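You operate a simulated robot arm through the tools that you are given. There is no shell and no other tool.

You are at the controls of a simulated robot arm. One attempt, no reset.

Task
Check the thickness gauge on the check plate; it should read 16 mm.
Fine: plate on the gauge bed, its knob corner at the fence and away from the display; arm over, plunger down on its flat part; then plunger up, arm aside, plate back.

The check looks at the end state, three seconds after you hand in, the way a careful person would. Anything else that was tipped, shoved, dropped, spilled or broken makes it a failure.

Robot
A 6-joint arm with a four-finger gripper on a trunk, on a base that drives. Base frame: it is fixed to the floor where the robot stands at the start and does not move with it; the origin is under the middle of the robot, x ahead of it, y to its left, z up; the surface under the hand at the start is at about z = 0.95. Readings come in m, degrees, newtons and seconds.
With the tool pointing down near the work surface it reaches from about 0.24 to 0.68 m from the robot's upright axis, wherever it stands. Its first joint turns from -166.0 to 166.0 degrees. Places, roughly: gauge arm [0.7, -0.5, 1.1]; gauge bed [0.5, -0.3, 1]; gauge plunger [0.7, -0.5, 1.1]. Payload 3.43 kg.
Tool frame: the origin (TCP) lies between the finger pads and is the grasp point; the fingertips stand 0.03 m ahead of it; z points along the fingers, y is the line along which they close. The gripper opens to 0.12 m. The gripper's body begins 0.085 m behind the TCP.
Orientation is that of the tool frame in the base frame, as [roll, pitch, yaw] about the fixed x, y, z axes, in that order (R = Rz(yaw) Ry(pitch) Rx(roll)). With the fingers straight down and closing along the base's y, the tool's x points along the base's -x, its y along +y and its z along -z.

Tools
- The arm moves only by the tool jog_arm. Its argument "series" is one flat list of numbers, 7 for each row, row after row: the closure, from 0 (fully open) to 1 (shut), then the shift along the tool's x, y, z in m, then the turn, a rotation vector about the tool's x, y, z in degrees. In form: [jaw, tx, ty, tz, wx, wy, wz, jaw, tx, ty, tz, wx, wy, wz, ...]. A call has 1 to 20 rows; each row is the pose to reach, as a shift and turn from the pose commanded when the call began, along the tool's axes at that moment. Rows are played at 5 a second. More than 0.05 m and 8.6 degrees between two rows, or a gripper value outside its range, and nothing of the call is played. Where a pose cannot be reached the arm comes as near as it can. A force on the tool above 90 N (or 10 N above the force at the start of the call, whichever is more), or a blocked arm, ends the call early, and 0.2 s more pass. Each finger halts on what it meets, pressing with about 38 N; the grip force reading is that of the motor and also rises with nothing between the fingers. The clock runs only during rows and for 0.2 s after the last one: add rows that repeat a pose to give the fingers time. The reply holds the time, the measured pose of the TCP, the force on the tool along the base axes, the opening and the grip force, in the units named above and with some noise, with the torque about the TCP (base axes, N m) and any sound that the robot's microphone picked up.
- Cameras (640 x 400 px; columns grow to the right, rows downward): "scene" is now at [0.0429, 0.1207, 1.8457]; the picture's right is [-0.33, -0.95, 0.00], its down [-0.71, 0.24, -0.66] and it looks along [0.62, -0.21, -0.75] (base axes); focal length 275 px, centre (320, 200). "wrist" rides on the gripper at [0.071, -0.017, -0.121] in the tool frame; the picture's right is [0.23, 0.97, 0.00], its down [-0.81, 0.19, -0.55] and it looks along [-0.54, 0.13, 0.83] (tool axes); focal length 275 px, centre (320, 200). There is no depth. A picture from a camera that has moved, and an enlarged one, comes with that camera's place and axes in the base frame and with its lens. The place of the scene camera against the robot may be out by one fixed shift of up to 0.025 m in any direction.
- grab_frame(camera): a new picture of that camera. It takes no simulated time.
- lift_body(by): slides the trunk up (or, below 0, down) by that many m; the arm and the scene camera ride with it, the base frame stays. It gives what a move gives, with no picture.
- steer(legs): drives the robot by 1 to 6 legs, each [ahead, left, turn to the left] in m, m and degrees, along the robot's own axes; the way and the turn of a leg run together, so that a leg with both is an arc; at most 1.5 m and 180 degrees a leg. The arm and the cameras ride along, it lands a little off, and it stops where it bumps. It gives what a move gives.
- turn_head(pan, tilt): turns the head with the scene camera to pan (to the left, within 120 degrees either way) and tilt (down, from -29 to 69), counted from straight ahead of the robot. It gives what a move gives.
- close_up(camera, box): a new picture of the part [left, top, right, bottom] of that camera's present view, enlarged. It takes no simulated time.
- job_done(): hands the job in; it is judged then, once.

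Places have to be worked out from the pictures, the camera data and where the tool is seen. Open the gripper and draw the arm clear of the work before you hand the job in, unless the task says otherwise.

The tools are called by a JSON object that holds its "op" and its "data". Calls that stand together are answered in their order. jog_arm: Moves the arm, as the interface text tells. Its arguments: {"type":"object","properties":{"series":{"type":"array"}},"required":["series"]} The other tools are called the same way: lift_body (by) slides the trunk up or down; steer (legs) drives the base; turn_head (pan, tilt) turns the head that bears the scene camera; grab_frame (camera) takes a picture; close_up (camera, box) takes an enlarged picture of a part of a camera's view; job_done () hands the job in.

At the start:

```text
time: 0.0
tcp_pos: [0.3978, -0.136, 1.3824]
orientation: [-179.9, -0.1, -180.0]
contact_force: [0.4, 0.0, -0.2]
wrist_torque: [0.0, -0.01, 0.0]
gripper_width: 0.12
grasp_force: 0.0
trunk travel left (down, up): [-0.35, 0.09]
robot x, y, heading: [0.0017, 0.0013, -0.2]
head pan, tilt: [-19.0, 48.7]
```

scene: 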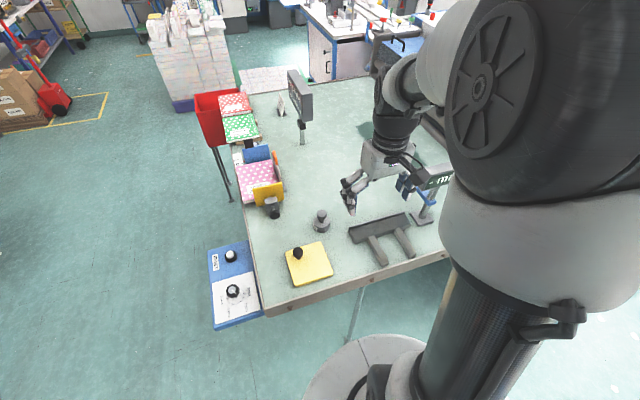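
wrist: 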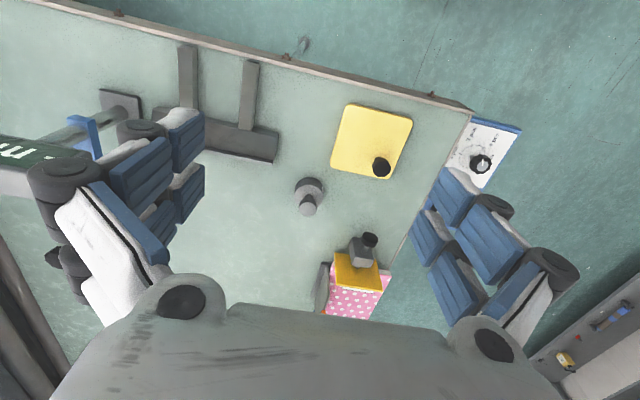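

The pictures show a yellow plate with a black knob at one corner, a fence with two bed rails, and a gauge stand with a display at right. I look closer at each.

{"op": "close_up", "data": {"camera": "scene", "box": [260, 140, 480, 300]}}

{"op": "close_up", "data": {"camera": "wrist", "box": [0, 20, 300, 220]}}

{"op": "close_up", "data": {"camera": "wrist", "box": [270, 60, 530, 240]}}

```text
2.50 times, centred on (370, 220) of scene
camera zoom: at [0.0429, 0.1207, 1.8457], right [-0.33, -0.95, 0.0], down [-0.71, 0.24, -0.66], along [0.62, -0.21, -0.75], focal length 688 px, centre (195, 150)
```

zoom: 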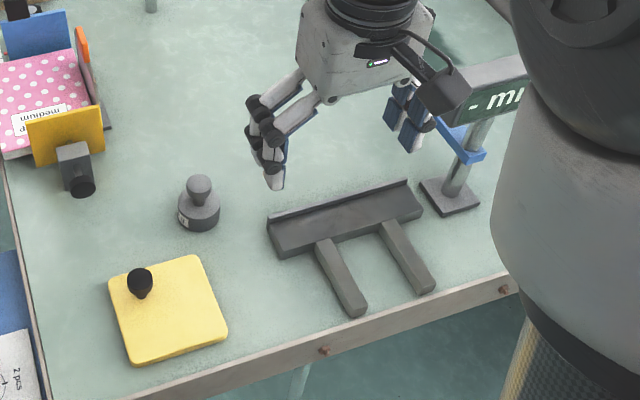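

```text
2.00 times, centred on (150, 120) of wrist
camera zoom: at [0.3246, -0.1522, 1.5028], right [-0.23, 0.97, 0.0], down [0.81, 0.19, 0.55], along [0.54, 0.13, -0.83], focal length 551 px, centre (660, 360)
```

zoom: 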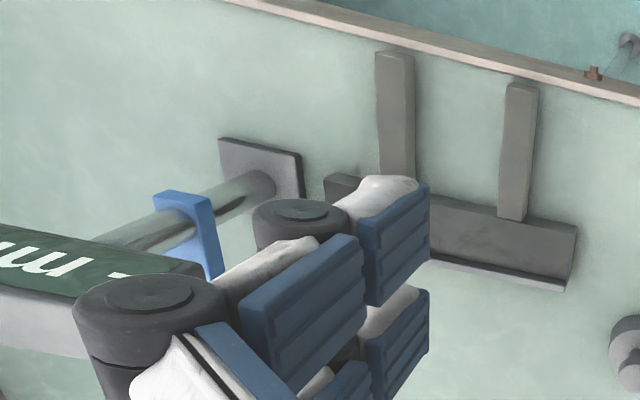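

```text
2.22 times, centred on (400, 150) of wrist
camera zoom: at [0.3246, -0.1522, 1.5028], right [-0.23, 0.97, 0.0], down [0.81, 0.19, 0.55], along [0.54, 0.13, -0.83], focal length 612 px, centre (142, 311)
```

zoom: 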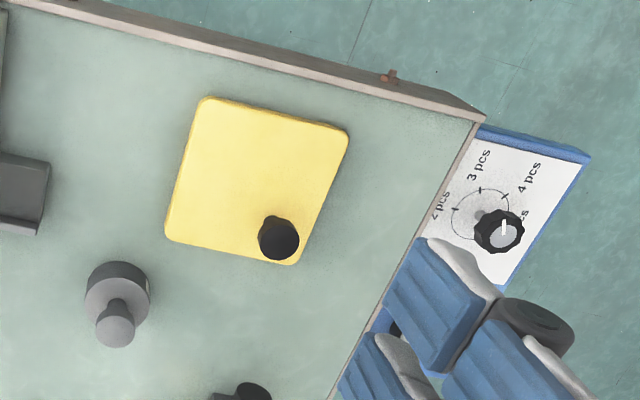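

The plate is about 0.14 m square, near (0.515, 0.0), with its knob toward +x/+y, so it will probably have to be lifted by the knob. My arm hides the gauge, so I move it up and left for a clear view.

{"op": "jog_arm", "data": {"series": [0, 0, 0.05, 0, 0, 0, 0, 0, 0, 0.1, 0, 0, 0, 0, 0, 0, 0.15, 0, 0, 0, 0, 0, 0, 0.2, 0, 0, 0, 0, 0, 0, 0.25, 0, 0, 0, 0, 0, 0.03, 0.28, 0, 0, 0, 0]}}

{"op": "turn_head", "data": {"pan": -40, "tilt": 45}}

{"op": "grab_frame", "data": {"camera": "scene"}}

{"op": "grab_frame", "data": {"camera": "wrist"}}

```text
time: 1.4
tcp_pos: [0.364, 0.144, 1.3803]
orientation: [179.9, 0.2, 180.0]
contact_force: [-0.8, 0.7, 0.3]
wrist_torque: [-0.01, -0.07, 0.0]
gripper_width: 0.1199
grasp_force: 0.0
trunk travel left (down, up): [-0.35, 0.09]
robot x, y, heading: [-0.0004, -0.0033, 0.1]
head pan, tilt: [-19.0, 48.7]
```

```text
time: 2.2
tcp_pos: [0.3664, 0.1443, 1.3805]
orientation: [-179.9, 0.0, 180.0]
contact_force: [-0.9, -0.5, -0.2]
wrist_torque: [-0.01, -0.02, -0.01]
gripper_width: 0.1202
grasp_force: 0.1
trunk travel left (down, up): [-0.35, 0.09]
robot x, y, heading: [0.0001, -0.0038, 0.1]
head pan, tilt: [-40.0, 45.0]
```

```text
taken
camera scene: at [0.0311, 0.0941, 1.8509], right [-0.64, -0.77, 0.0], down [-0.54, 0.45, -0.71], along [0.54, -0.45, -0.71], focal length 275 px, centre (320, 200)
```

scene: 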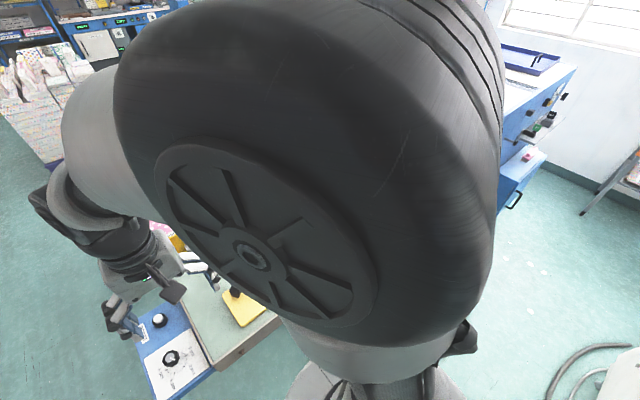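

```text
taken
camera wrist: at [0.2946, 0.1276, 1.5012], right [-0.23, 0.97, 0.0], down [0.81, 0.19, 0.55], along [0.54, 0.13, -0.83], focal length 275 px, centre (320, 200)
```

wrist: 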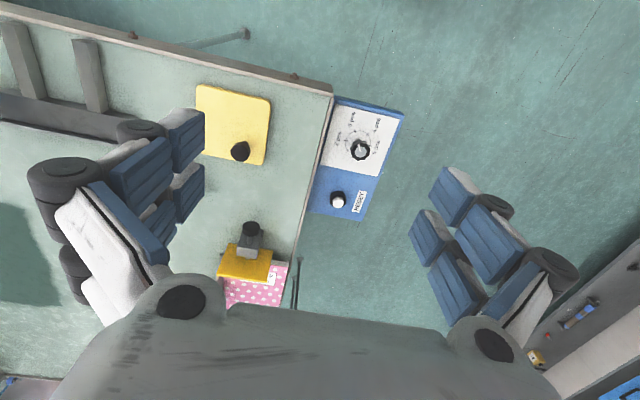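

The shoulder blocks the scene camera, so I'll use the wrist camera instead. I swing the hand to the right at the same height, staying near the robot.

{"op": "jog_arm", "data": {"series": [0, 0.03, -0.04, 0, 0, 0, 0, 0, 0.06, -0.08, 0, 0, 0, 0, 0, 0.07, -0.128, 0, 0, 0, 0, 0, 0.07, -0.176, 0, 0, 0, 0, 0, 0.07, -0.224, 0, 0, 0, 0, 0, 0.07, -0.272, 0, 0, 0, 0, 0, 0.07, -0.32, 0, 0, 0, 0, 0, 0.07, -0.368, 0, 0, 0, 0, 0, 0.07, -0.416, 0, 0, 0, 0, 0, 0.07, -0.464, 0, 0, 0, 0, 0, 0.07, -0.512, 0, 0, 0, 0, 0, 0.07, -0.54, 0, 0, 0, 0]}}

{"op": "grab_frame", "data": {"camera": "wrist"}}

{"op": "grab_frame", "data": {"camera": "scene"}}

```text
time: 4.8
tcp_pos: [0.2947, -0.3985, 1.3796]
orientation: [179.9, 0.0, 180.0]
contact_force: [0.2, -0.5, -0.8]
wrist_torque: [0.03, 0.0, -0.01]
gripper_width: 0.1202
grasp_force: 0.0
trunk travel left (down, up): [-0.35, 0.09]
robot x, y, heading: [-0.0001, 0.0009, 0.2]
head pan, tilt: [-40.0, 45.0]
```

```text
taken
camera wrist: at [0.2229, -0.4146, 1.5007], right [-0.23, 0.97, 0.0], down [0.81, 0.19, 0.55], along [0.54, 0.13, -0.83], focal length 275 px, centre (320, 200)
```

wrist: 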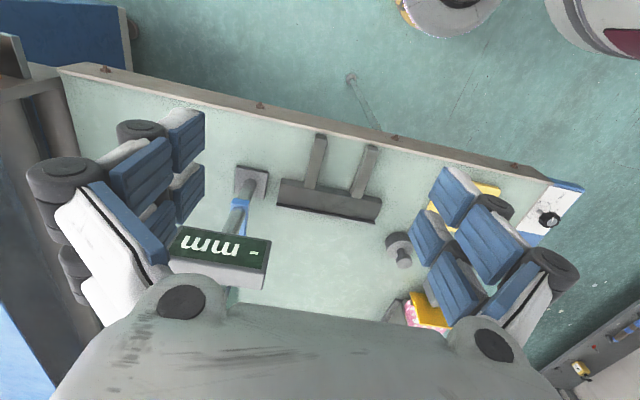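

```text
taken
camera scene: at [0.0314, 0.0931, 1.8509], right [-0.64, -0.77, 0.0], down [-0.54, 0.45, -0.71], along [0.54, -0.45, -0.71], focal length 275 px, centre (320, 200)
```

scene: 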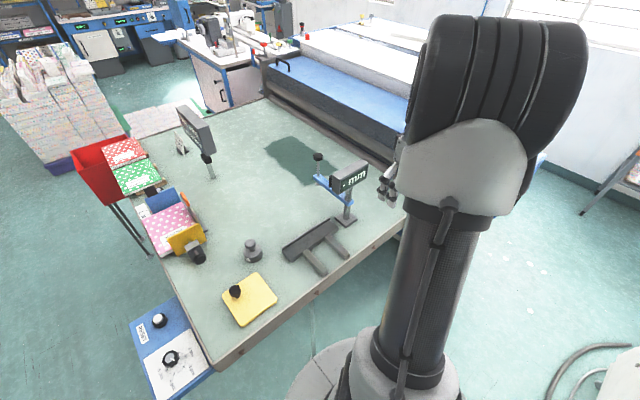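

Now the scene camera sees the gauge, with a blue arm ending in a knob, a display and a post. I zoom in on it.

{"op": "close_up", "data": {"camera": "scene", "box": [270, 130, 400, 280]}}

{"op": "close_up", "data": {"camera": "scene", "box": [290, 140, 370, 190]}}

{"op": "close_up", "data": {"camera": "scene", "box": [200, 210, 360, 330]}}

{"op": "close_up", "data": {"camera": "wrist", "box": [150, 110, 400, 290]}}

```text
2.67 times, centred on (335, 205) of scene
camera zoom: at [0.0314, 0.0931, 1.8509], right [-0.64, -0.77, 0.0], down [-0.54, 0.45, -0.71], along [0.54, -0.45, -0.71], focal length 734 px, centre (280, 187)
```

zoom: 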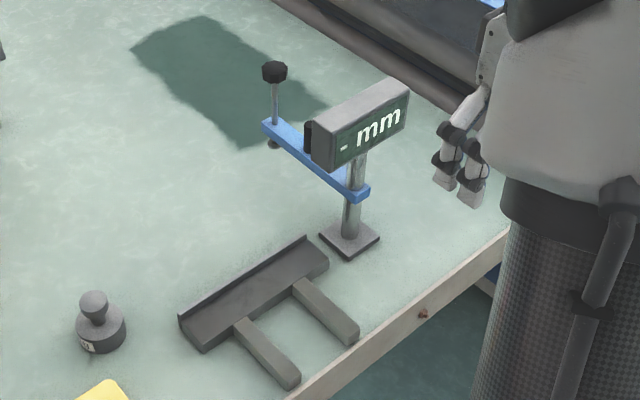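

```text
8.00 times, centred on (330, 165) of scene
camera zoom: at [0.0314, 0.0931, 1.8509], right [-0.64, -0.77, 0.0], down [-0.54, 0.45, -0.71], along [0.54, -0.45, -0.71], focal length 2202 px, centre (240, 480)
```

zoom: 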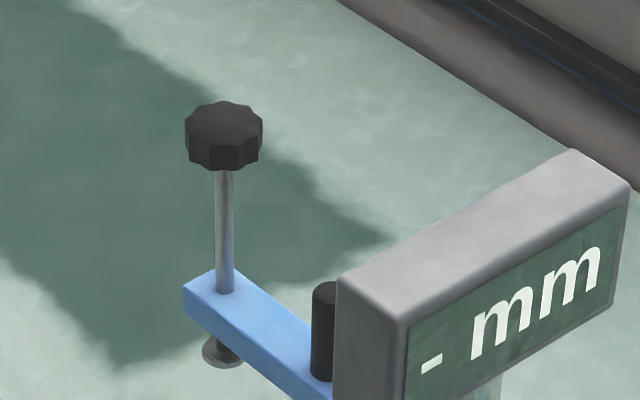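

```text
3.33 times, centred on (280, 270) of scene
camera zoom: at [0.0314, 0.0931, 1.8509], right [-0.64, -0.77, 0.0], down [-0.54, 0.45, -0.71], along [0.54, -0.45, -0.71], focal length 918 px, centre (453, -33)
```

zoom: 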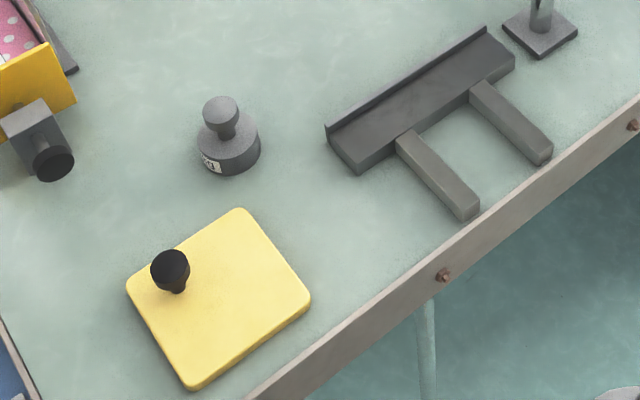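

```text
2.22 times, centred on (275, 200) of wrist
camera zoom: at [0.2229, -0.4146, 1.5007], right [-0.23, 0.97, 0.0], down [0.81, 0.19, 0.55], along [0.54, 0.13, -0.83], focal length 612 px, centre (420, 200)
```

zoom: 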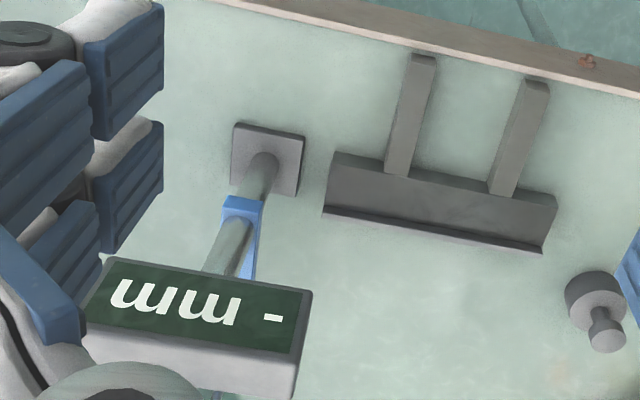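

The gauge's blue arm is parked pointing away (+x). It has a plunger knob at its end and a black peg nearer the post. The fence runs along y at x≈0.60, so the plate only needs to be translated; its knob is already in the right corner. I move over the plate to see its knob well.

{"op": "jog_arm", "data": {"series": [0, 0, 0.048, 0, 0, 0, 0, 0, 0, 0.096, 0, 0, 0, 0, 0, 0, 0.144, 0, 0, 0, 0, 0, 0, 0.192, 0, 0, 0, 0, 0, 0, 0.24, 0, 0, 0, 0, 0, 0, 0.288, 0, 0, 0, 0, 0, -0.01, 0.336, 0, 0, 0, 0, 0, -0.03, 0.38, 0, 0, 0, 0, 0, -0.06, 0.41, 0.01, 0, 0, 0, 0, -0.09, 0.43, 0.04, 0, 0, 0, 0, -0.12, 0.43, 0.08, 0, 0, 0, 0, -0.15, 0.43, 0.12, 0, 0, 0, 0, -0.18, 0.43, 0.16, 0, 0, 0, 0, -0.18, 0.43, 0.18, 0, 0, 0, 0, -0.18, 0.43, 0.18, 0, 0, 0]}}

{"op": "grab_frame", "data": {"camera": "wrist"}}

{"op": "turn_head", "data": {"pan": -10, "tilt": 55}}

{"op": "grab_frame", "data": {"camera": "scene"}}

```text
time: 8.0
tcp_pos: [0.4786, 0.0343, 1.2014]
orientation: [-180.0, 0.1, 180.0]
contact_force: [0.3, 0.2, 0.2]
wrist_torque: [0.02, 0.0, 0.01]
gripper_width: 0.12
grasp_force: 0.1
trunk travel left (down, up): [-0.35, 0.09]
robot x, y, heading: [0.0015, -0.0014, 0.0]
head pan, tilt: [-40.0, 45.0]
```

```text
taken
camera wrist: at [0.4059, 0.0182, 1.3217], right [-0.23, 0.97, 0.0], down [0.81, 0.19, 0.55], along [0.54, 0.13, -0.83], focal length 275 px, centre (320, 200)
```

wrist: 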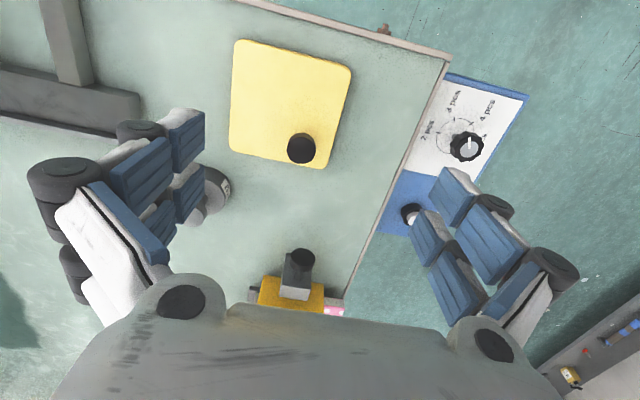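

```text
time: 9.0
tcp_pos: [0.4771, 0.0345, 1.2007]
orientation: [-180.0, 0.0, -180.0]
contact_force: [-0.5, -0.1, 0.5]
wrist_torque: [0.0, 0.0, -0.03]
gripper_width: 0.12
grasp_force: 0.0
trunk travel left (down, up): [-0.35, 0.09]
robot x, y, heading: [0.0019, -0.0013, -0.1]
head pan, tilt: [-10.0, 55.0]
```

```text
taken
camera scene: at [0.0401, 0.1334, 1.8375], right [-0.17, -0.98, 0.0], down [-0.81, 0.14, -0.57], along [0.56, -0.1, -0.82], focal length 275 px, centre (320, 200)
```

scene: 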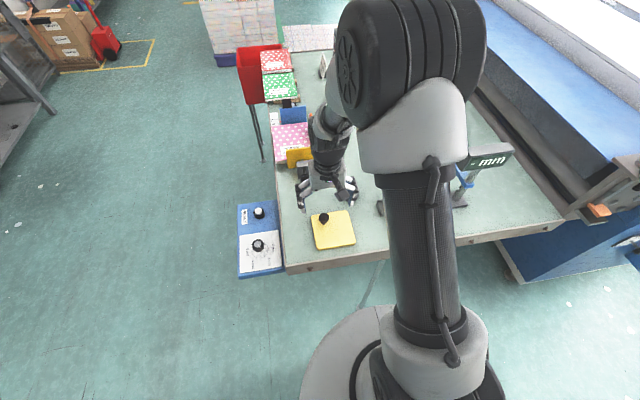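

{"op": "close_up", "data": {"camera": "wrist", "box": [200, 20, 400, 180]}}

{"op": "close_up", "data": {"camera": "scene", "box": [280, 170, 370, 260]}}

```text
2.50 times, centred on (300, 100) of wrist
camera zoom: at [0.4054, 0.0181, 1.3222], right [-0.23, 0.97, 0.0], down [0.81, 0.19, 0.55], along [0.54, 0.13, -0.83], focal length 688 px, centre (370, 450)
```

zoom: 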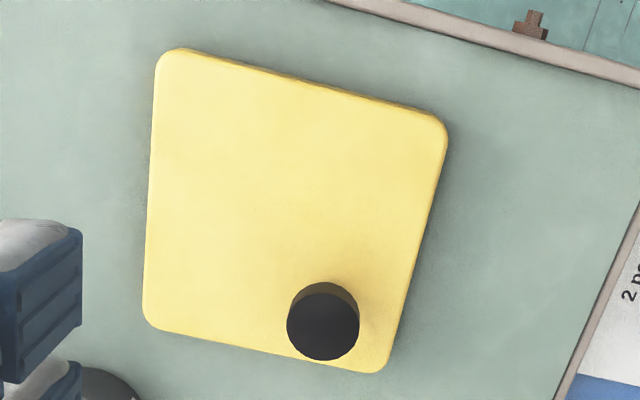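

```text
4.44 times, centred on (325, 215) of scene
camera zoom: at [0.0401, 0.1334, 1.8375], right [-0.17, -0.98, 0.0], down [-0.81, 0.14, -0.57], along [0.56, -0.1, -0.82], focal length 1223 px, centre (298, 133)
```

zoom: 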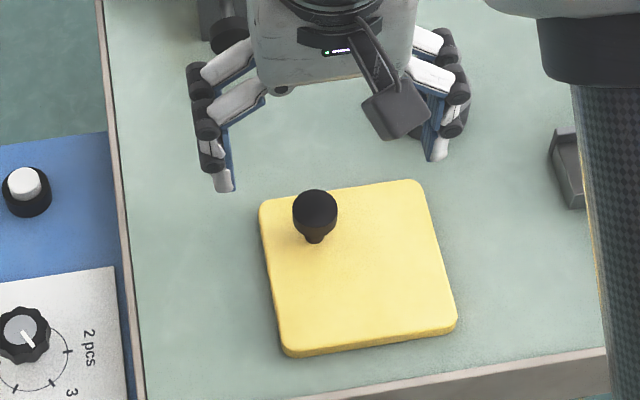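

The knob head is about 0.036 m wide, centred near (0.545, 0.028), with its top at z≈1.005. I rotate the gripper 45° so it closes along the plate's diagonal, which resists tilting, and move to above the knob.

{"op": "jog_arm", "data": {"series": [0, -0.02, -0.002, 0, 0, 0, 7.5, 0, -0.04, -0.004, 0.01, 0, 0, 15, 0, -0.067, -0.0064, 0.02, 0, 0, 22.5, 0, -0.067, -0.0064, 0.04, 0, 0, 30, 0, -0.067, -0.0064, 0.06, 0, 0, 37.5, 0, -0.067, -0.0064, 0.09, 0, 0, 45, 0, -0.067, -0.0064, 0.12, 0, 0, 45, 0, -0.067, -0.0064, 0.12, 0, 0, 45]}}

{"op": "grab_frame", "data": {"camera": "wrist"}}

{"op": "close_up", "data": {"camera": "scene", "box": [270, 160, 370, 260]}}

```text
time: 10.8
tcp_pos: [0.5433, 0.0278, 1.0819]
orientation: [-180.0, 0.0, 135.0]
contact_force: [0.1, 0.0, 0.1]
wrist_torque: [0.01, -0.01, 0.01]
gripper_width: 0.1203
grasp_force: 0.0
trunk travel left (down, up): [-0.35, 0.09]
robot x, y, heading: [0.0005, 0.0023, -0.0]
head pan, tilt: [-10.0, 55.0]
```

```text
taken
camera wrist: at [0.4795, 0.0671, 1.2021], right [0.53, 0.85, 0.0], down [0.71, -0.44, 0.55], along [0.47, -0.29, -0.83], focal length 275 px, centre (320, 200)
```

wrist: 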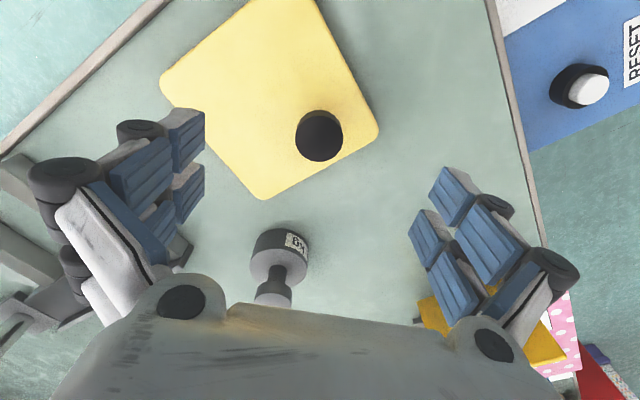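

```text
4.00 times, centred on (320, 210) of scene
camera zoom: at [0.0395, 0.1335, 1.8375], right [-0.17, -0.98, 0.0], down [-0.81, 0.14, -0.57], along [0.57, -0.1, -0.82], focal length 1101 px, centre (320, 160)
```

zoom: 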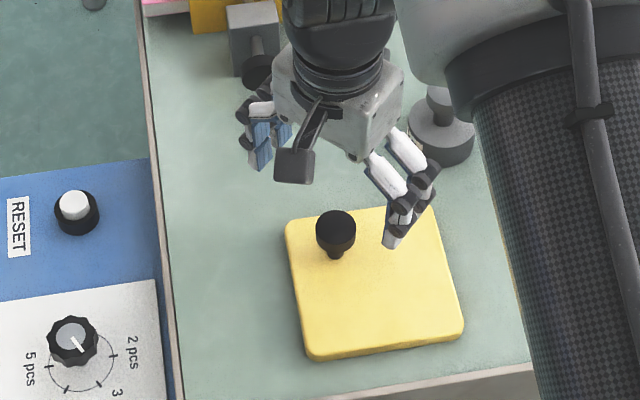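

The knob lies under the TCP to within about 1 mm. I descend to z≈1.006 with fingertips just above the plate top, then close.

{"op": "jog_arm", "data": {"series": [0.3, 0, 0, 0.025, 0, 0, 0, 0.3, 0, 0, 0.05, 0, 0, 0, 0.3, 0, 0, 0.066, 0, 0, 0, 0.3, 0, 0, 0.076, 0, 0, 0, 0.3, 0, 0, 0.076, 0, 0, 0]}}

{"op": "grab_frame", "data": {"camera": "wrist"}}

{"op": "close_up", "data": {"camera": "scene", "box": [290, 170, 370, 250]}}

```text
time: 12.0
tcp_pos: [0.5435, 0.0277, 1.006]
orientation: [-180.0, 0.0, 134.9]
contact_force: [0.2, -0.2, 0.1]
wrist_torque: [-0.02, -0.01, 0.02]
gripper_width: 0.0841
grasp_force: 0.0
trunk travel left (down, up): [-0.35, 0.09]
robot x, y, heading: [0.0001, -0.0019, -0.0]
head pan, tilt: [-10.0, 55.0]
```

```text
taken
camera wrist: at [0.4807, 0.0672, 1.1258], right [0.53, 0.85, 0.0], down [0.71, -0.44, 0.55], along [0.47, -0.29, -0.83], focal length 275 px, centre (320, 200)
```

wrist: 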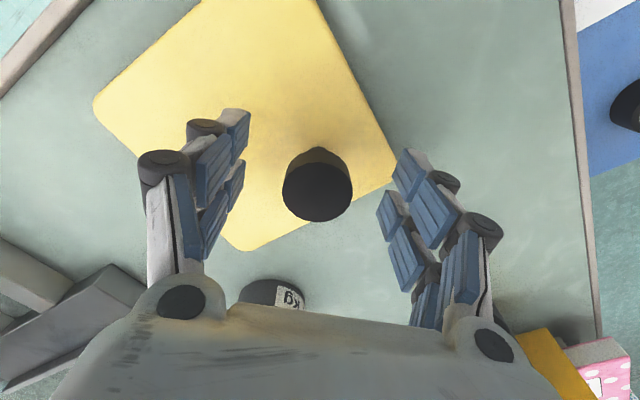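

```text
5.00 times, centred on (330, 210) of scene
camera zoom: at [0.0399, 0.1336, 1.8375], right [-0.17, -0.98, 0.0], down [-0.81, 0.14, -0.57], along [0.56, -0.1, -0.82], focal length 1376 px, centre (270, 150)
```

zoom: 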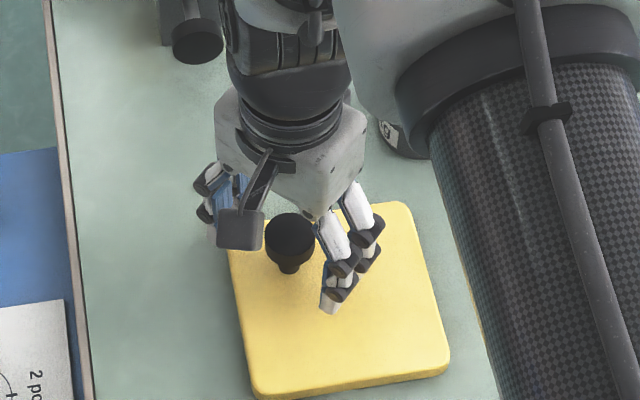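

The fingers straddle the knob with no contact force. I close on it and wait.

{"op": "jog_arm", "data": {"series": [1, 0, 0, 0, 0, 0, 0, 1, 0, 0, 0, 0, 0, 0, 1, 0, 0, 0, 0, 0, 0, 1, 0, 0, 0, 0, 0, 0, 1, 0, 0, 0, 0, 0, 0, 1, 0, 0, 0, 0, 0, 0]}}

{"op": "grab_frame", "data": {"camera": "wrist"}}

```text
time: 13.4
tcp_pos: [0.5444, 0.0273, 1.0054]
orientation: [-180.0, 0.1, 134.9]
contact_force: [-0.2, 0.2, -0.1]
wrist_torque: [0.04, 0.06, -0.01]
gripper_width: 0.0328
grasp_force: 37.7
trunk travel left (down, up): [-0.35, 0.09]
robot x, y, heading: [0.0014, 0.0002, -0.1]
head pan, tilt: [-10.0, 55.0]
```

```text
taken
camera wrist: at [0.4806, 0.0672, 1.126], right [0.53, 0.85, 0.0], down [0.71, -0.44, 0.55], along [0.47, -0.29, -0.83], focal length 275 px, centre (320, 200)
```

wrist: 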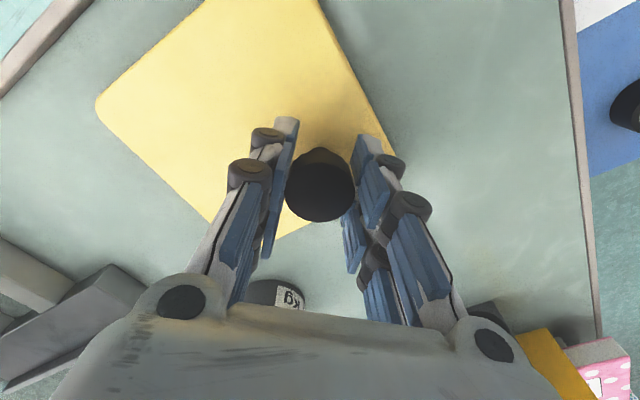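

Gripped at 33 mm width with 38 N. I lift a little first and check the tilt before going higher.

{"op": "jog_arm", "data": {"series": [1, 0, 0, -0.008, 0, 0, 0, 1, 0, 0, -0.018, 0, 0, 0, 1, 0, 0, -0.03, 0, 0, 0, 1, 0, 0, -0.03, 0, 0, 0]}}

{"op": "grab_frame", "data": {"camera": "wrist"}}

{"op": "close_up", "data": {"camera": "scene", "box": [290, 170, 370, 250]}}

```text
time: 14.4
tcp_pos: [0.5443, 0.0264, 1.0353]
orientation: [-180.0, 0.1, 135.0]
contact_force: [0.1, 0.9, -1.9]
wrist_torque: [0.1, -0.03, 0.01]
gripper_width: 0.0328
grasp_force: 38.6
trunk travel left (down, up): [-0.35, 0.09]
robot x, y, heading: [0.0033, 0.0005, 0.0]
head pan, tilt: [-10.0, 55.0]
```

```text
taken
camera wrist: at [0.4807, 0.0664, 1.156], right [0.53, 0.85, 0.0], down [0.71, -0.44, 0.55], along [0.47, -0.29, -0.83], focal length 275 px, centre (320, 200)
```

wrist: 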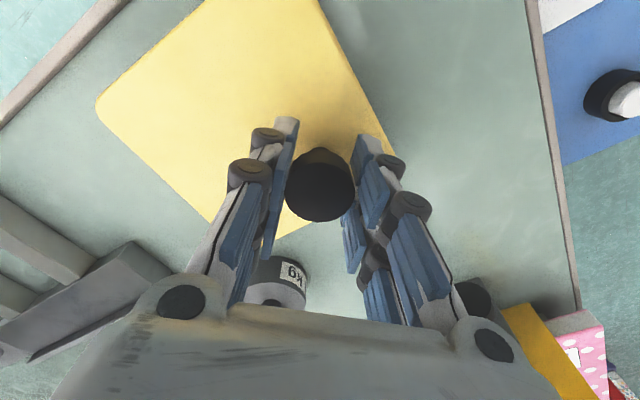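

```text
5.00 times, centred on (330, 210) of scene
camera zoom: at [0.0405, 0.1336, 1.8374], right [-0.17, -0.98, 0.0], down [-0.81, 0.14, -0.57], along [0.56, -0.1, -0.82], focal length 1376 px, centre (270, 150)
```

zoom: 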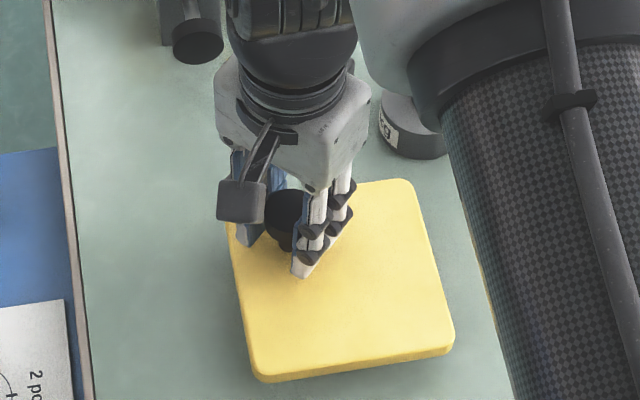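

The plate hangs level and is light. The bed shows at the lower left of the wrist view, so I zoom in to understand the fence and bed shape before placing.

{"op": "close_up", "data": {"camera": "wrist", "box": [0, 180, 200, 380]}}

{"op": "jog_arm", "data": {"series": [1, 0, 0, -0.035, 0, 0, 0, 1, 0, 0, -0.07, 0, 0, 0, 1, 0, 0, -0.105, 0, 0, 0, 1, 0, 0, -0.14, 0, 0, 0, 1, 0, 0, -0.15, 0, 0, 0]}}

{"op": "grab_frame", "data": {"camera": "wrist"}}

{"op": "turn_head", "data": {"pan": -35, "tilt": 50}}

{"op": "grab_frame", "data": {"camera": "scene"}}

```text
2.00 times, centred on (100, 280) of wrist
camera zoom: at [0.4807, 0.0664, 1.156], right [0.53, 0.85, 0.0], down [0.71, -0.44, 0.55], along [0.47, -0.29, -0.83], focal length 551 px, centre (760, 40)
```

zoom: 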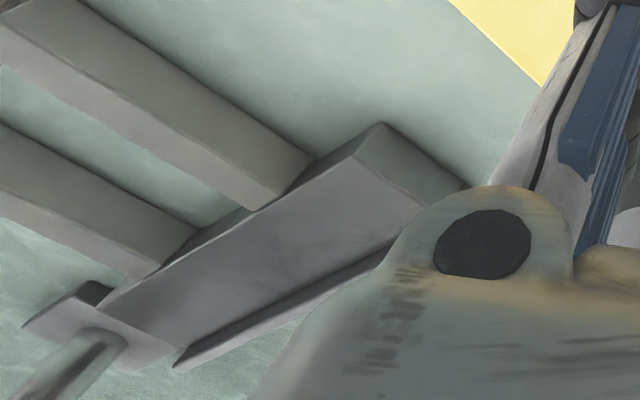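

```text
time: 15.6
tcp_pos: [0.5426, 0.028, 1.185]
orientation: [-180.0, 0.0, 135.0]
contact_force: [0.1, 0.5, -3.0]
wrist_torque: [0.0, -0.07, -0.04]
gripper_width: 0.0327
grasp_force: 37.5
trunk travel left (down, up): [-0.35, 0.09]
robot x, y, heading: [0.0028, -0.0012, 0.0]
head pan, tilt: [-10.0, 55.0]
```

```text
taken
camera wrist: at [0.4801, 0.067, 1.3061], right [0.53, 0.85, 0.0], down [0.71, -0.44, 0.55], along [0.47, -0.29, -0.83], focal length 275 px, centre (320, 200)
```

wrist: 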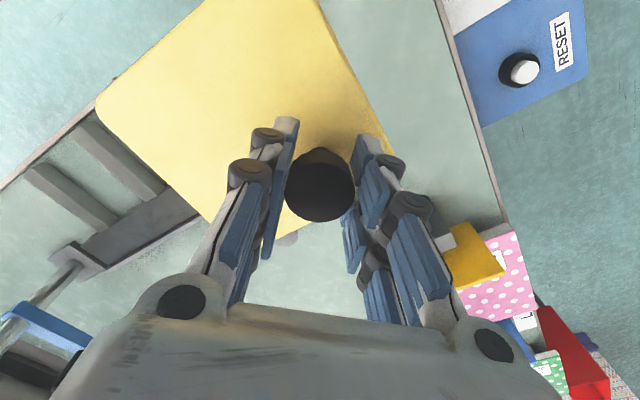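

```text
time: 16.5
tcp_pos: [0.542, 0.0279, 1.1842]
orientation: [180.0, 0.1, 135.0]
contact_force: [-0.5, -0.1, -2.3]
wrist_torque: [0.03, -0.06, 0.0]
gripper_width: 0.0328
grasp_force: 37.5
trunk travel left (down, up): [-0.35, 0.09]
robot x, y, heading: [0.0007, -0.0006, 0.1]
head pan, tilt: [-35.0, 50.0]
```

```text
taken
camera scene: at [0.0324, 0.1021, 1.8439], right [-0.57, -0.82, 0.0], down [-0.63, 0.44, -0.64], along [0.53, -0.37, -0.77], focal length 275 px, centre (320, 200)
```

scene: 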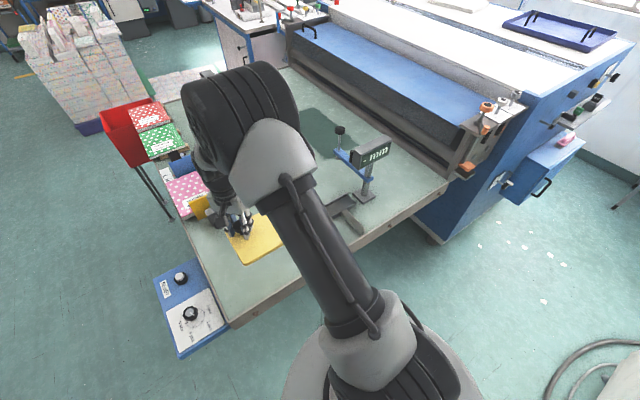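

The rails and cross piece are flush, and the raised lip at the far side (x≈0.60) is the fence. I carry the plate at height toward the bed, centred at y≈-0.308 and a bit short of the fence.

{"op": "jog_arm", "data": {"series": [1, -0.03, -0.0324, 0, 0, 0, 0, 1, -0.06, -0.0649, 0, 0, 0, 0, 1, -0.09, -0.0973, 0, 0, 0, 0, 1, -0.12, -0.1297, 0, 0, 0, 0, 1, -0.15, -0.1621, 0, 0, 0, 0, 1, -0.18, -0.1946, 0, 0, 0, 0, 1, -0.21, -0.227, 0, 0, 0, 0, 1, -0.21, -0.227, 0, 0, 0, 0]}}

{"op": "grab_frame", "data": {"camera": "wrist"}}

{"op": "grab_frame", "data": {"camera": "scene"}}

```text
time: 18.3
tcp_pos: [0.5337, -0.2801, 1.1858]
orientation: [179.9, 0.0, 135.1]
contact_force: [-0.5, 0.8, -3.4]
wrist_torque: [0.05, -0.03, 0.01]
gripper_width: 0.0328
grasp_force: 38.1
trunk travel left (down, up): [-0.35, 0.09]
robot x, y, heading: [0.0055, 0.0004, -0.0]
head pan, tilt: [-35.0, 50.0]
```

```text
taken
camera wrist: at [0.4698, -0.2418, 1.3071], right [0.52, 0.85, 0.0], down [0.71, -0.44, 0.55], along [0.47, -0.29, -0.83], focal length 275 px, centre (320, 200)
```

wrist: 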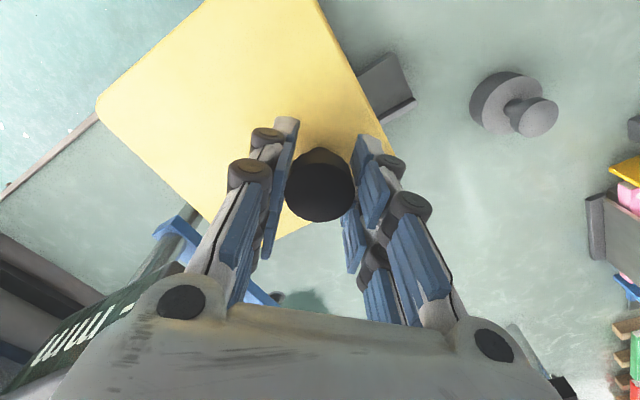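

```text
taken
camera scene: at [0.0324, 0.1033, 1.8439], right [-0.57, -0.82, 0.0], down [-0.63, 0.44, -0.64], along [0.53, -0.37, -0.77], focal length 275 px, centre (320, 200)
```

scene: 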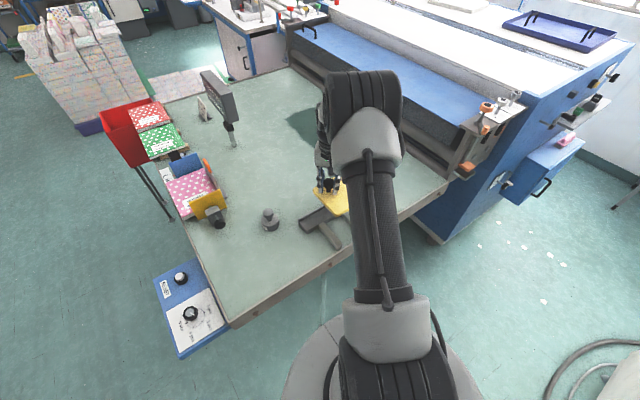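

The fence's left end peeks out past the plate. I zoom in to fix the lip position.

{"op": "close_up", "data": {"camera": "wrist", "box": [340, 30, 440, 130]}}

{"op": "close_up", "data": {"camera": "scene", "box": [280, 160, 380, 260]}}

```text
4.00 times, centred on (390, 80) of wrist
camera zoom: at [0.4698, -0.2418, 1.3071], right [0.52, 0.85, 0.0], down [0.71, -0.44, 0.55], along [0.47, -0.29, -0.83], focal length 1101 px, centre (40, 680)
```

zoom: 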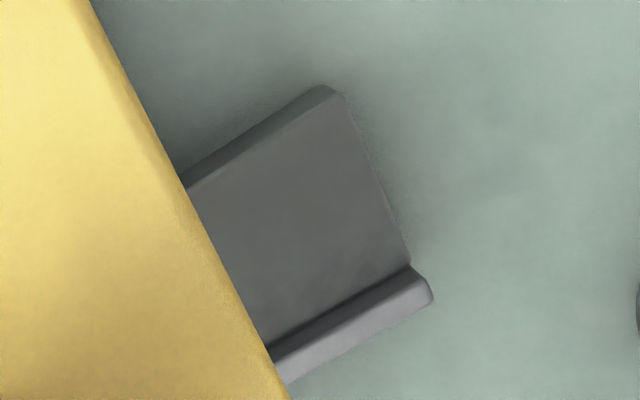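

```text
4.00 times, centred on (330, 210) of scene
camera zoom: at [0.0324, 0.1033, 1.8439], right [-0.57, -0.82, 0.0], down [-0.63, 0.44, -0.64], along [0.53, -0.37, -0.77], focal length 1101 px, centre (280, 160)
```

zoom: 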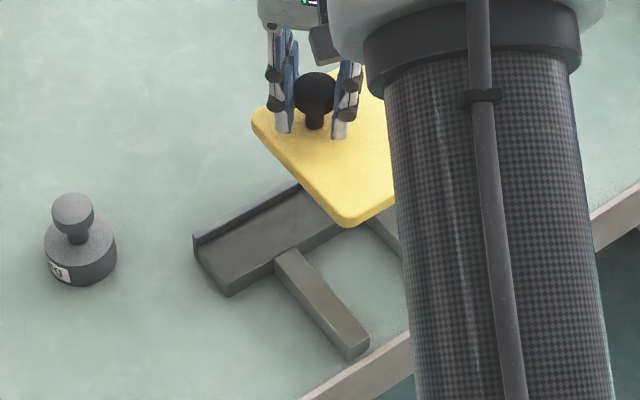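

The fence inner face is at x≈0.593 and the plate's edge is about 0.041 m ahead of the TCP, so contact should come at TCP x≈0.552. I lower to just above the bed, 15 mm short of the fence.

{"op": "jog_arm", "data": {"series": [1, 0, 0, 0.04, 0, 0, 0, 1, 0, 0, 0.08, 0, 0, 0, 1, 0, 0, 0.12, 0, 0, 0, 1, 0, 0, 0.14, 0, 0, 0, 1, 0, 0, 0.15, 0, 0, 0, 1, 0, 0, 0.15, 0, 0, 0]}}

{"op": "close_up", "data": {"camera": "scene", "box": [280, 160, 380, 260]}}

{"op": "grab_frame", "data": {"camera": "wrist"}}

```text
time: 19.7
tcp_pos: [0.5328, -0.281, 1.0364]
orientation: [180.0, 0.0, 135.1]
contact_force: [-0.3, 0.7, -1.6]
wrist_torque: [0.05, -0.05, -0.02]
gripper_width: 0.0331
grasp_force: 38.0
trunk travel left (down, up): [-0.35, 0.09]
robot x, y, heading: [-0.0008, 0.0032, 0.0]
head pan, tilt: [-35.0, 50.0]
```

```text
4.00 times, centred on (330, 210) of scene
camera zoom: at [0.0321, 0.1019, 1.844], right [-0.57, -0.82, 0.0], down [-0.63, 0.44, -0.64], along [0.53, -0.37, -0.77], focal length 1101 px, centre (280, 160)
```

zoom: 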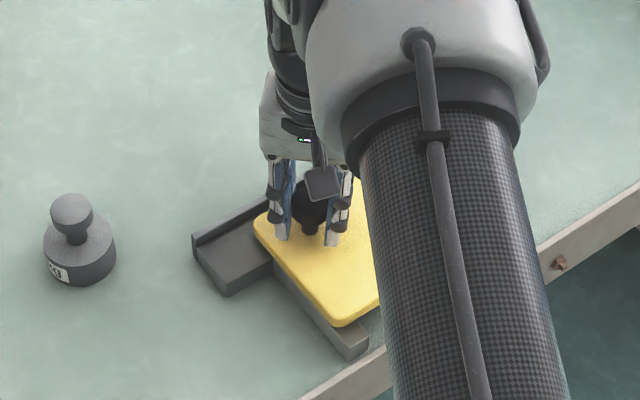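

```text
taken
camera wrist: at [0.47, -0.2423, 1.1568], right [0.53, 0.85, 0.0], down [0.71, -0.44, 0.55], along [0.47, -0.29, -0.83], focal length 275 px, centre (320, 200)
```

wrist: 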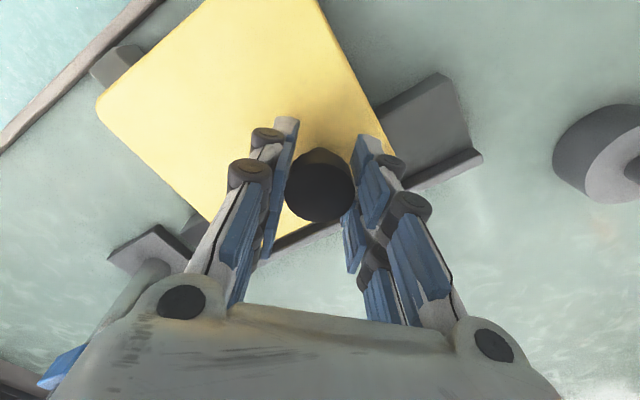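

No contact yet. I lower another 9 mm and check the force.

{"op": "jog_arm", "data": {"series": [1, 0, 0, 0.005, 0, 0, 0, 1, 0, 0, 0.009, 0, 0, 0, 1, 0, 0, 0.009, 0, 0, 0]}}

{"op": "close_up", "data": {"camera": "wrist", "box": [60, 20, 520, 300]}}

```text
time: 20.5
tcp_pos: [0.5325, -0.281, 1.0305]
orientation: [179.9, 0.4, 135.0]
contact_force: [-1.2, 2.5, 26.2]
wrist_torque: [0.12, 0.2, 0.0]
gripper_width: 0.033
grasp_force: 38.5
trunk travel left (down, up): [-0.35, 0.09]
robot x, y, heading: [-0.0008, -0.0015, 0.2]
head pan, tilt: [-35.0, 50.0]
```

```text
1.39 times, centred on (290, 160) of wrist
camera zoom: at [0.4691, -0.242, 1.1503], right [0.53, 0.85, 0.0], down [0.71, -0.44, 0.56], along [0.47, -0.29, -0.83], focal length 383 px, centre (362, 256)
```

zoom: 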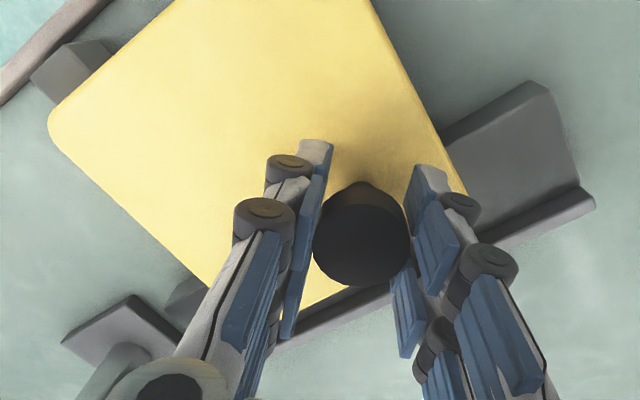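

Contact at TCP z≈1.0305. I relieve the pressure and slide toward the fence (+x), reading the force.

{"op": "jog_arm", "data": {"series": [1, 0, 0, -0.004, 0, 0, 0, 1, -0.0042, 0.0042, -0.004, 0, 0, 0, 1, -0.0085, 0.0085, -0.004, 0, 0, 0, 1, -0.0106, 0.0106, -0.004, 0, 0, 0, 1, -0.0106, 0.0106, -0.004, 0, 0, 0]}}

{"op": "close_up", "data": {"camera": "wrist", "box": [60, 20, 520, 300]}}

```text
time: 21.7
tcp_pos: [0.5457, -0.2805, 1.0315]
orientation: [180.0, 0.0, 135.0]
contact_force: [-0.6, -0.6, -1.9]
wrist_torque: [0.05, -0.04, -0.01]
gripper_width: 0.0327
grasp_force: 38.2
trunk travel left (down, up): [-0.35, 0.09]
robot x, y, heading: [0.0006, -0.0031, 0.1]
head pan, tilt: [-35.0, 50.0]
```

```text
1.39 times, centred on (290, 160) of wrist
camera zoom: at [0.4835, -0.2417, 1.1516], right [0.53, 0.85, 0.0], down [0.71, -0.44, 0.55], along [0.47, -0.29, -0.83], focal length 383 px, centre (362, 256)
```

zoom: 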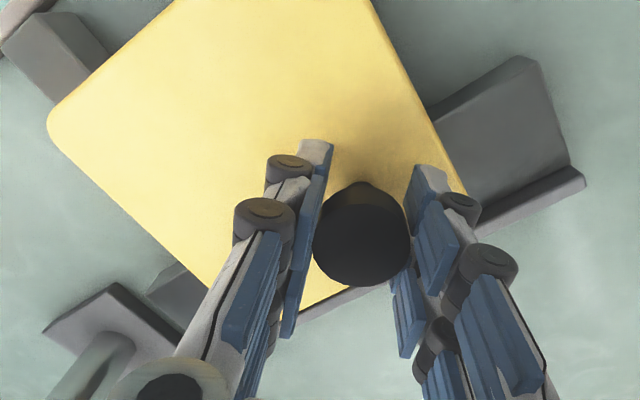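

No fence contact yet at TCP x=0.5455. I advance in small steps.

{"op": "jog_arm", "data": {"series": [1, -0.0014, 0.0014, 0, 0, 0, 0, 1, -0.0028, 0.0028, 0, 0, 0, 0, 1, -0.0035, 0.0035, 0, 0, 0, 0, 1, -0.0035, 0.0035, 0, 0, 0, 0]}}

{"op": "close_up", "data": {"camera": "wrist", "box": [60, 20, 520, 300]}}

```text
time: 22.7
tcp_pos: [0.5497, -0.2815, 1.0312]
orientation: [-180.0, -0.1, 135.1]
contact_force: [-6.1, -1.4, -3.4]
wrist_torque: [-0.02, 0.26, 0.11]
gripper_width: 0.0327
grasp_force: 38.2
trunk travel left (down, up): [-0.35, 0.09]
robot x, y, heading: [-0.0017, -0.001, 0.1]
head pan, tilt: [-35.0, 50.0]
```

```text
1.39 times, centred on (290, 160) of wrist
camera zoom: at [0.4874, -0.2423, 1.1518], right [0.53, 0.85, 0.0], down [0.71, -0.44, 0.55], along [0.47, -0.29, -0.83], focal length 383 px, centre (362, 256)
```

zoom: 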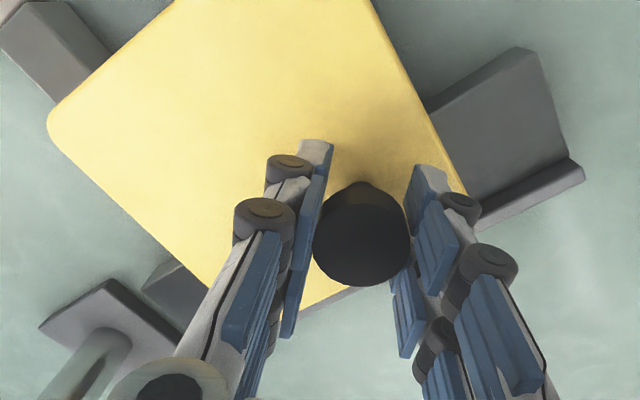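

The plate touches the fence (6 N). I lower 1.5 mm to seat it, then open the fingers to about 0.065 m.

{"op": "jog_arm", "data": {"series": [1, 0, 0, 0.0015, 0, 0, 0, 1, 0, 0, 0.0015, 0, 0, 0, 0.45, 0, 0, 0.0015, 0, 0, 0, 0.45, 0, 0, 0.0015, 0, 0, 0, 0.45, 0, 0, 0.0015, 0, 0, 0, 0.45, 0, 0, 0.0015, 0, 0, 0]}}

{"op": "close_up", "data": {"camera": "wrist", "box": [60, 20, 520, 300]}}

```text
time: 24.1
tcp_pos: [0.5512, -0.2802, 1.0304]
orientation: [-180.0, -0.1, 135.0]
contact_force: [-0.2, 0.1, -0.8]
wrist_torque: [0.0, -0.03, -0.01]
gripper_width: 0.0662
grasp_force: 0.0
trunk travel left (down, up): [-0.35, 0.09]
robot x, y, heading: [-0.0016, 0.0042, 0.2]
head pan, tilt: [-35.0, 50.0]
```

```text
1.39 times, centred on (290, 160) of wrist
camera zoom: at [0.4878, -0.2419, 1.1504], right [0.53, 0.85, 0.0], down [0.71, -0.44, 0.55], along [0.47, -0.29, -0.83], focal length 383 px, centre (362, 256)
```

zoom: 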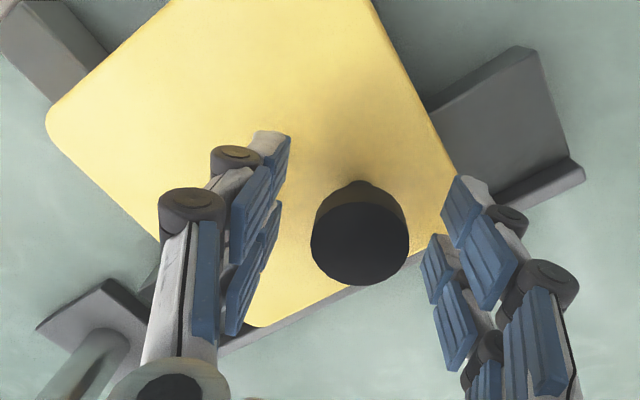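

Released with the plate against the fence. I rise straight up, then back off toward the robot while unrotating the wrist.

{"op": "jog_arm", "data": {"series": [0.45, 0, 0, -0.03, 0, 0, 0, 0.45, 0, 0, -0.07, 0, 0, 0, 0.3, 0, 0, -0.11, 0, 0, 0, 0.2, 0, 0, -0.15, 0, 0, 0, 0, 0, 0, -0.19, 0, 0, 0, 0, 0.028, -0.028, -0.22, 0, 0, -7.5, 0, 0.056, -0.056, -0.25, 0, 0, -15, 0, 0.084, -0.084, -0.28, 0, 0, -22.5, 0, 0.112, -0.112, -0.31, 0, 0, -30, 0, 0.141, -0.141, -0.32, 0, 0, -37.5, 0, 0.165, -0.165, -0.32, 0, 0, -45, 0, 0.165, -0.165, -0.32, 0, 0, -45]}}

{"op": "grab_frame", "data": {"camera": "wrist"}}

{"op": "grab_frame", "data": {"camera": "scene"}}

```text
time: 26.7
tcp_pos: [0.3183, -0.2816, 1.3489]
orientation: [-180.0, 0.0, -179.9]
contact_force: [0.2, 0.9, 0.4]
wrist_torque: [0.0, -0.01, -0.02]
gripper_width: 0.1198
grasp_force: 0.0
trunk travel left (down, up): [-0.35, 0.09]
robot x, y, heading: [-0.0015, 0.0013, -0.1]
head pan, tilt: [-35.0, 50.0]
```

```text
taken
camera wrist: at [0.2474, -0.2994, 1.4689], right [-0.23, 0.97, 0.0], down [0.81, 0.19, 0.55], along [0.54, 0.13, -0.83], focal length 275 px, centre (320, 200)
```

wrist: 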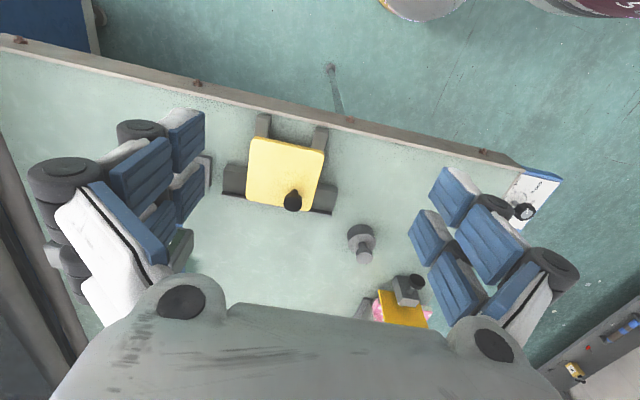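

```text
taken
camera scene: at [0.0332, 0.1017, 1.8439], right [-0.57, -0.82, 0.0], down [-0.63, 0.44, -0.64], along [0.53, -0.37, -0.77], focal length 275 px, centre (320, 200)
```

scene: 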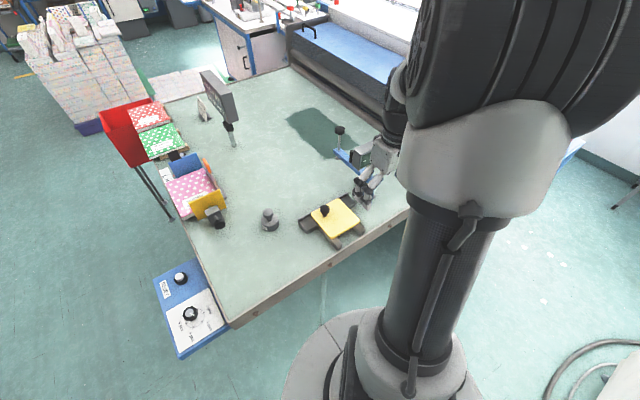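

{"op": "close_up", "data": {"camera": "scene", "box": [280, 110, 420, 260]}}

{"op": "close_up", "data": {"camera": "wrist", "box": [190, 100, 370, 230]}}

```text
2.67 times, centred on (350, 185) of scene
camera zoom: at [0.0332, 0.1017, 1.8439], right [-0.57, -0.82, 0.0], down [-0.63, 0.44, -0.64], along [0.53, -0.37, -0.77], focal length 734 px, centre (240, 240)
```

zoom: 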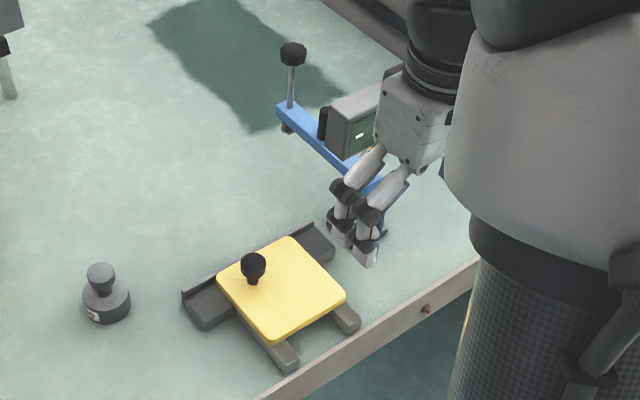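

```text
3.08 times, centred on (280, 165) of wrist
camera zoom: at [0.2474, -0.2994, 1.4689], right [-0.23, 0.97, 0.0], down [0.81, 0.19, 0.55], along [0.54, 0.13, -0.83], focal length 847 px, centre (443, 308)
```

zoom: 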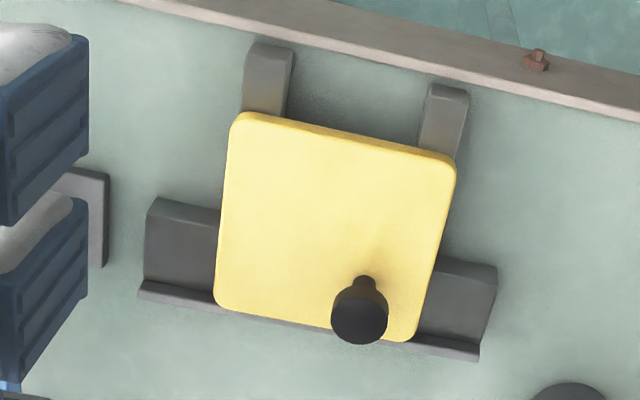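

The plate sits square against the fence with its knob in the corner away from the display. Now I drive the robot to the right by 0.32 m to reach the gauge arm.

{"op": "steer", "data": {"legs": [[0, -0.32, 0]]}}

{"op": "grab_frame", "data": {"camera": "wrist"}}

{"op": "grab_frame", "data": {"camera": "scene"}}

```text
time: 28.8
tcp_pos: [0.3206, -0.601, 1.3474]
orientation: [-180.0, -0.1, -179.9]
contact_force: [0.0, -0.8, -0.2]
wrist_torque: [0.03, -0.02, 0.0]
gripper_width: 0.1202
grasp_force: 0.1
trunk travel left (down, up): [-0.35, 0.09]
robot x, y, heading: [-0.0025, -0.3194, -0.1]
head pan, tilt: [-35.0, 50.0]
```

```text
taken
camera wrist: at [0.2479, -0.6169, 1.4691], right [-0.23, 0.97, 0.0], down [0.81, 0.19, 0.55], along [0.54, 0.13, -0.83], focal length 275 px, centre (320, 200)
```

wrist: 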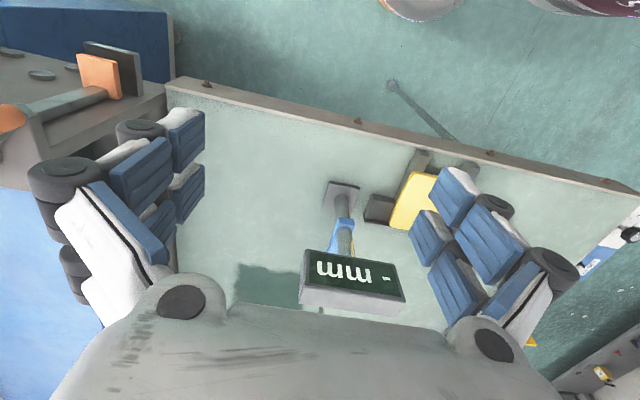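

```text
taken
camera scene: at [0.0322, -0.2165, 1.844], right [-0.57, -0.82, 0.0], down [-0.63, 0.44, -0.64], along [0.53, -0.37, -0.77], focal length 275 px, centre (320, 200)
```

scene: 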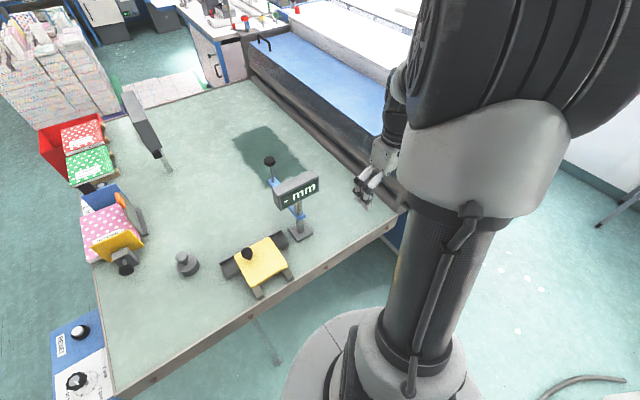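

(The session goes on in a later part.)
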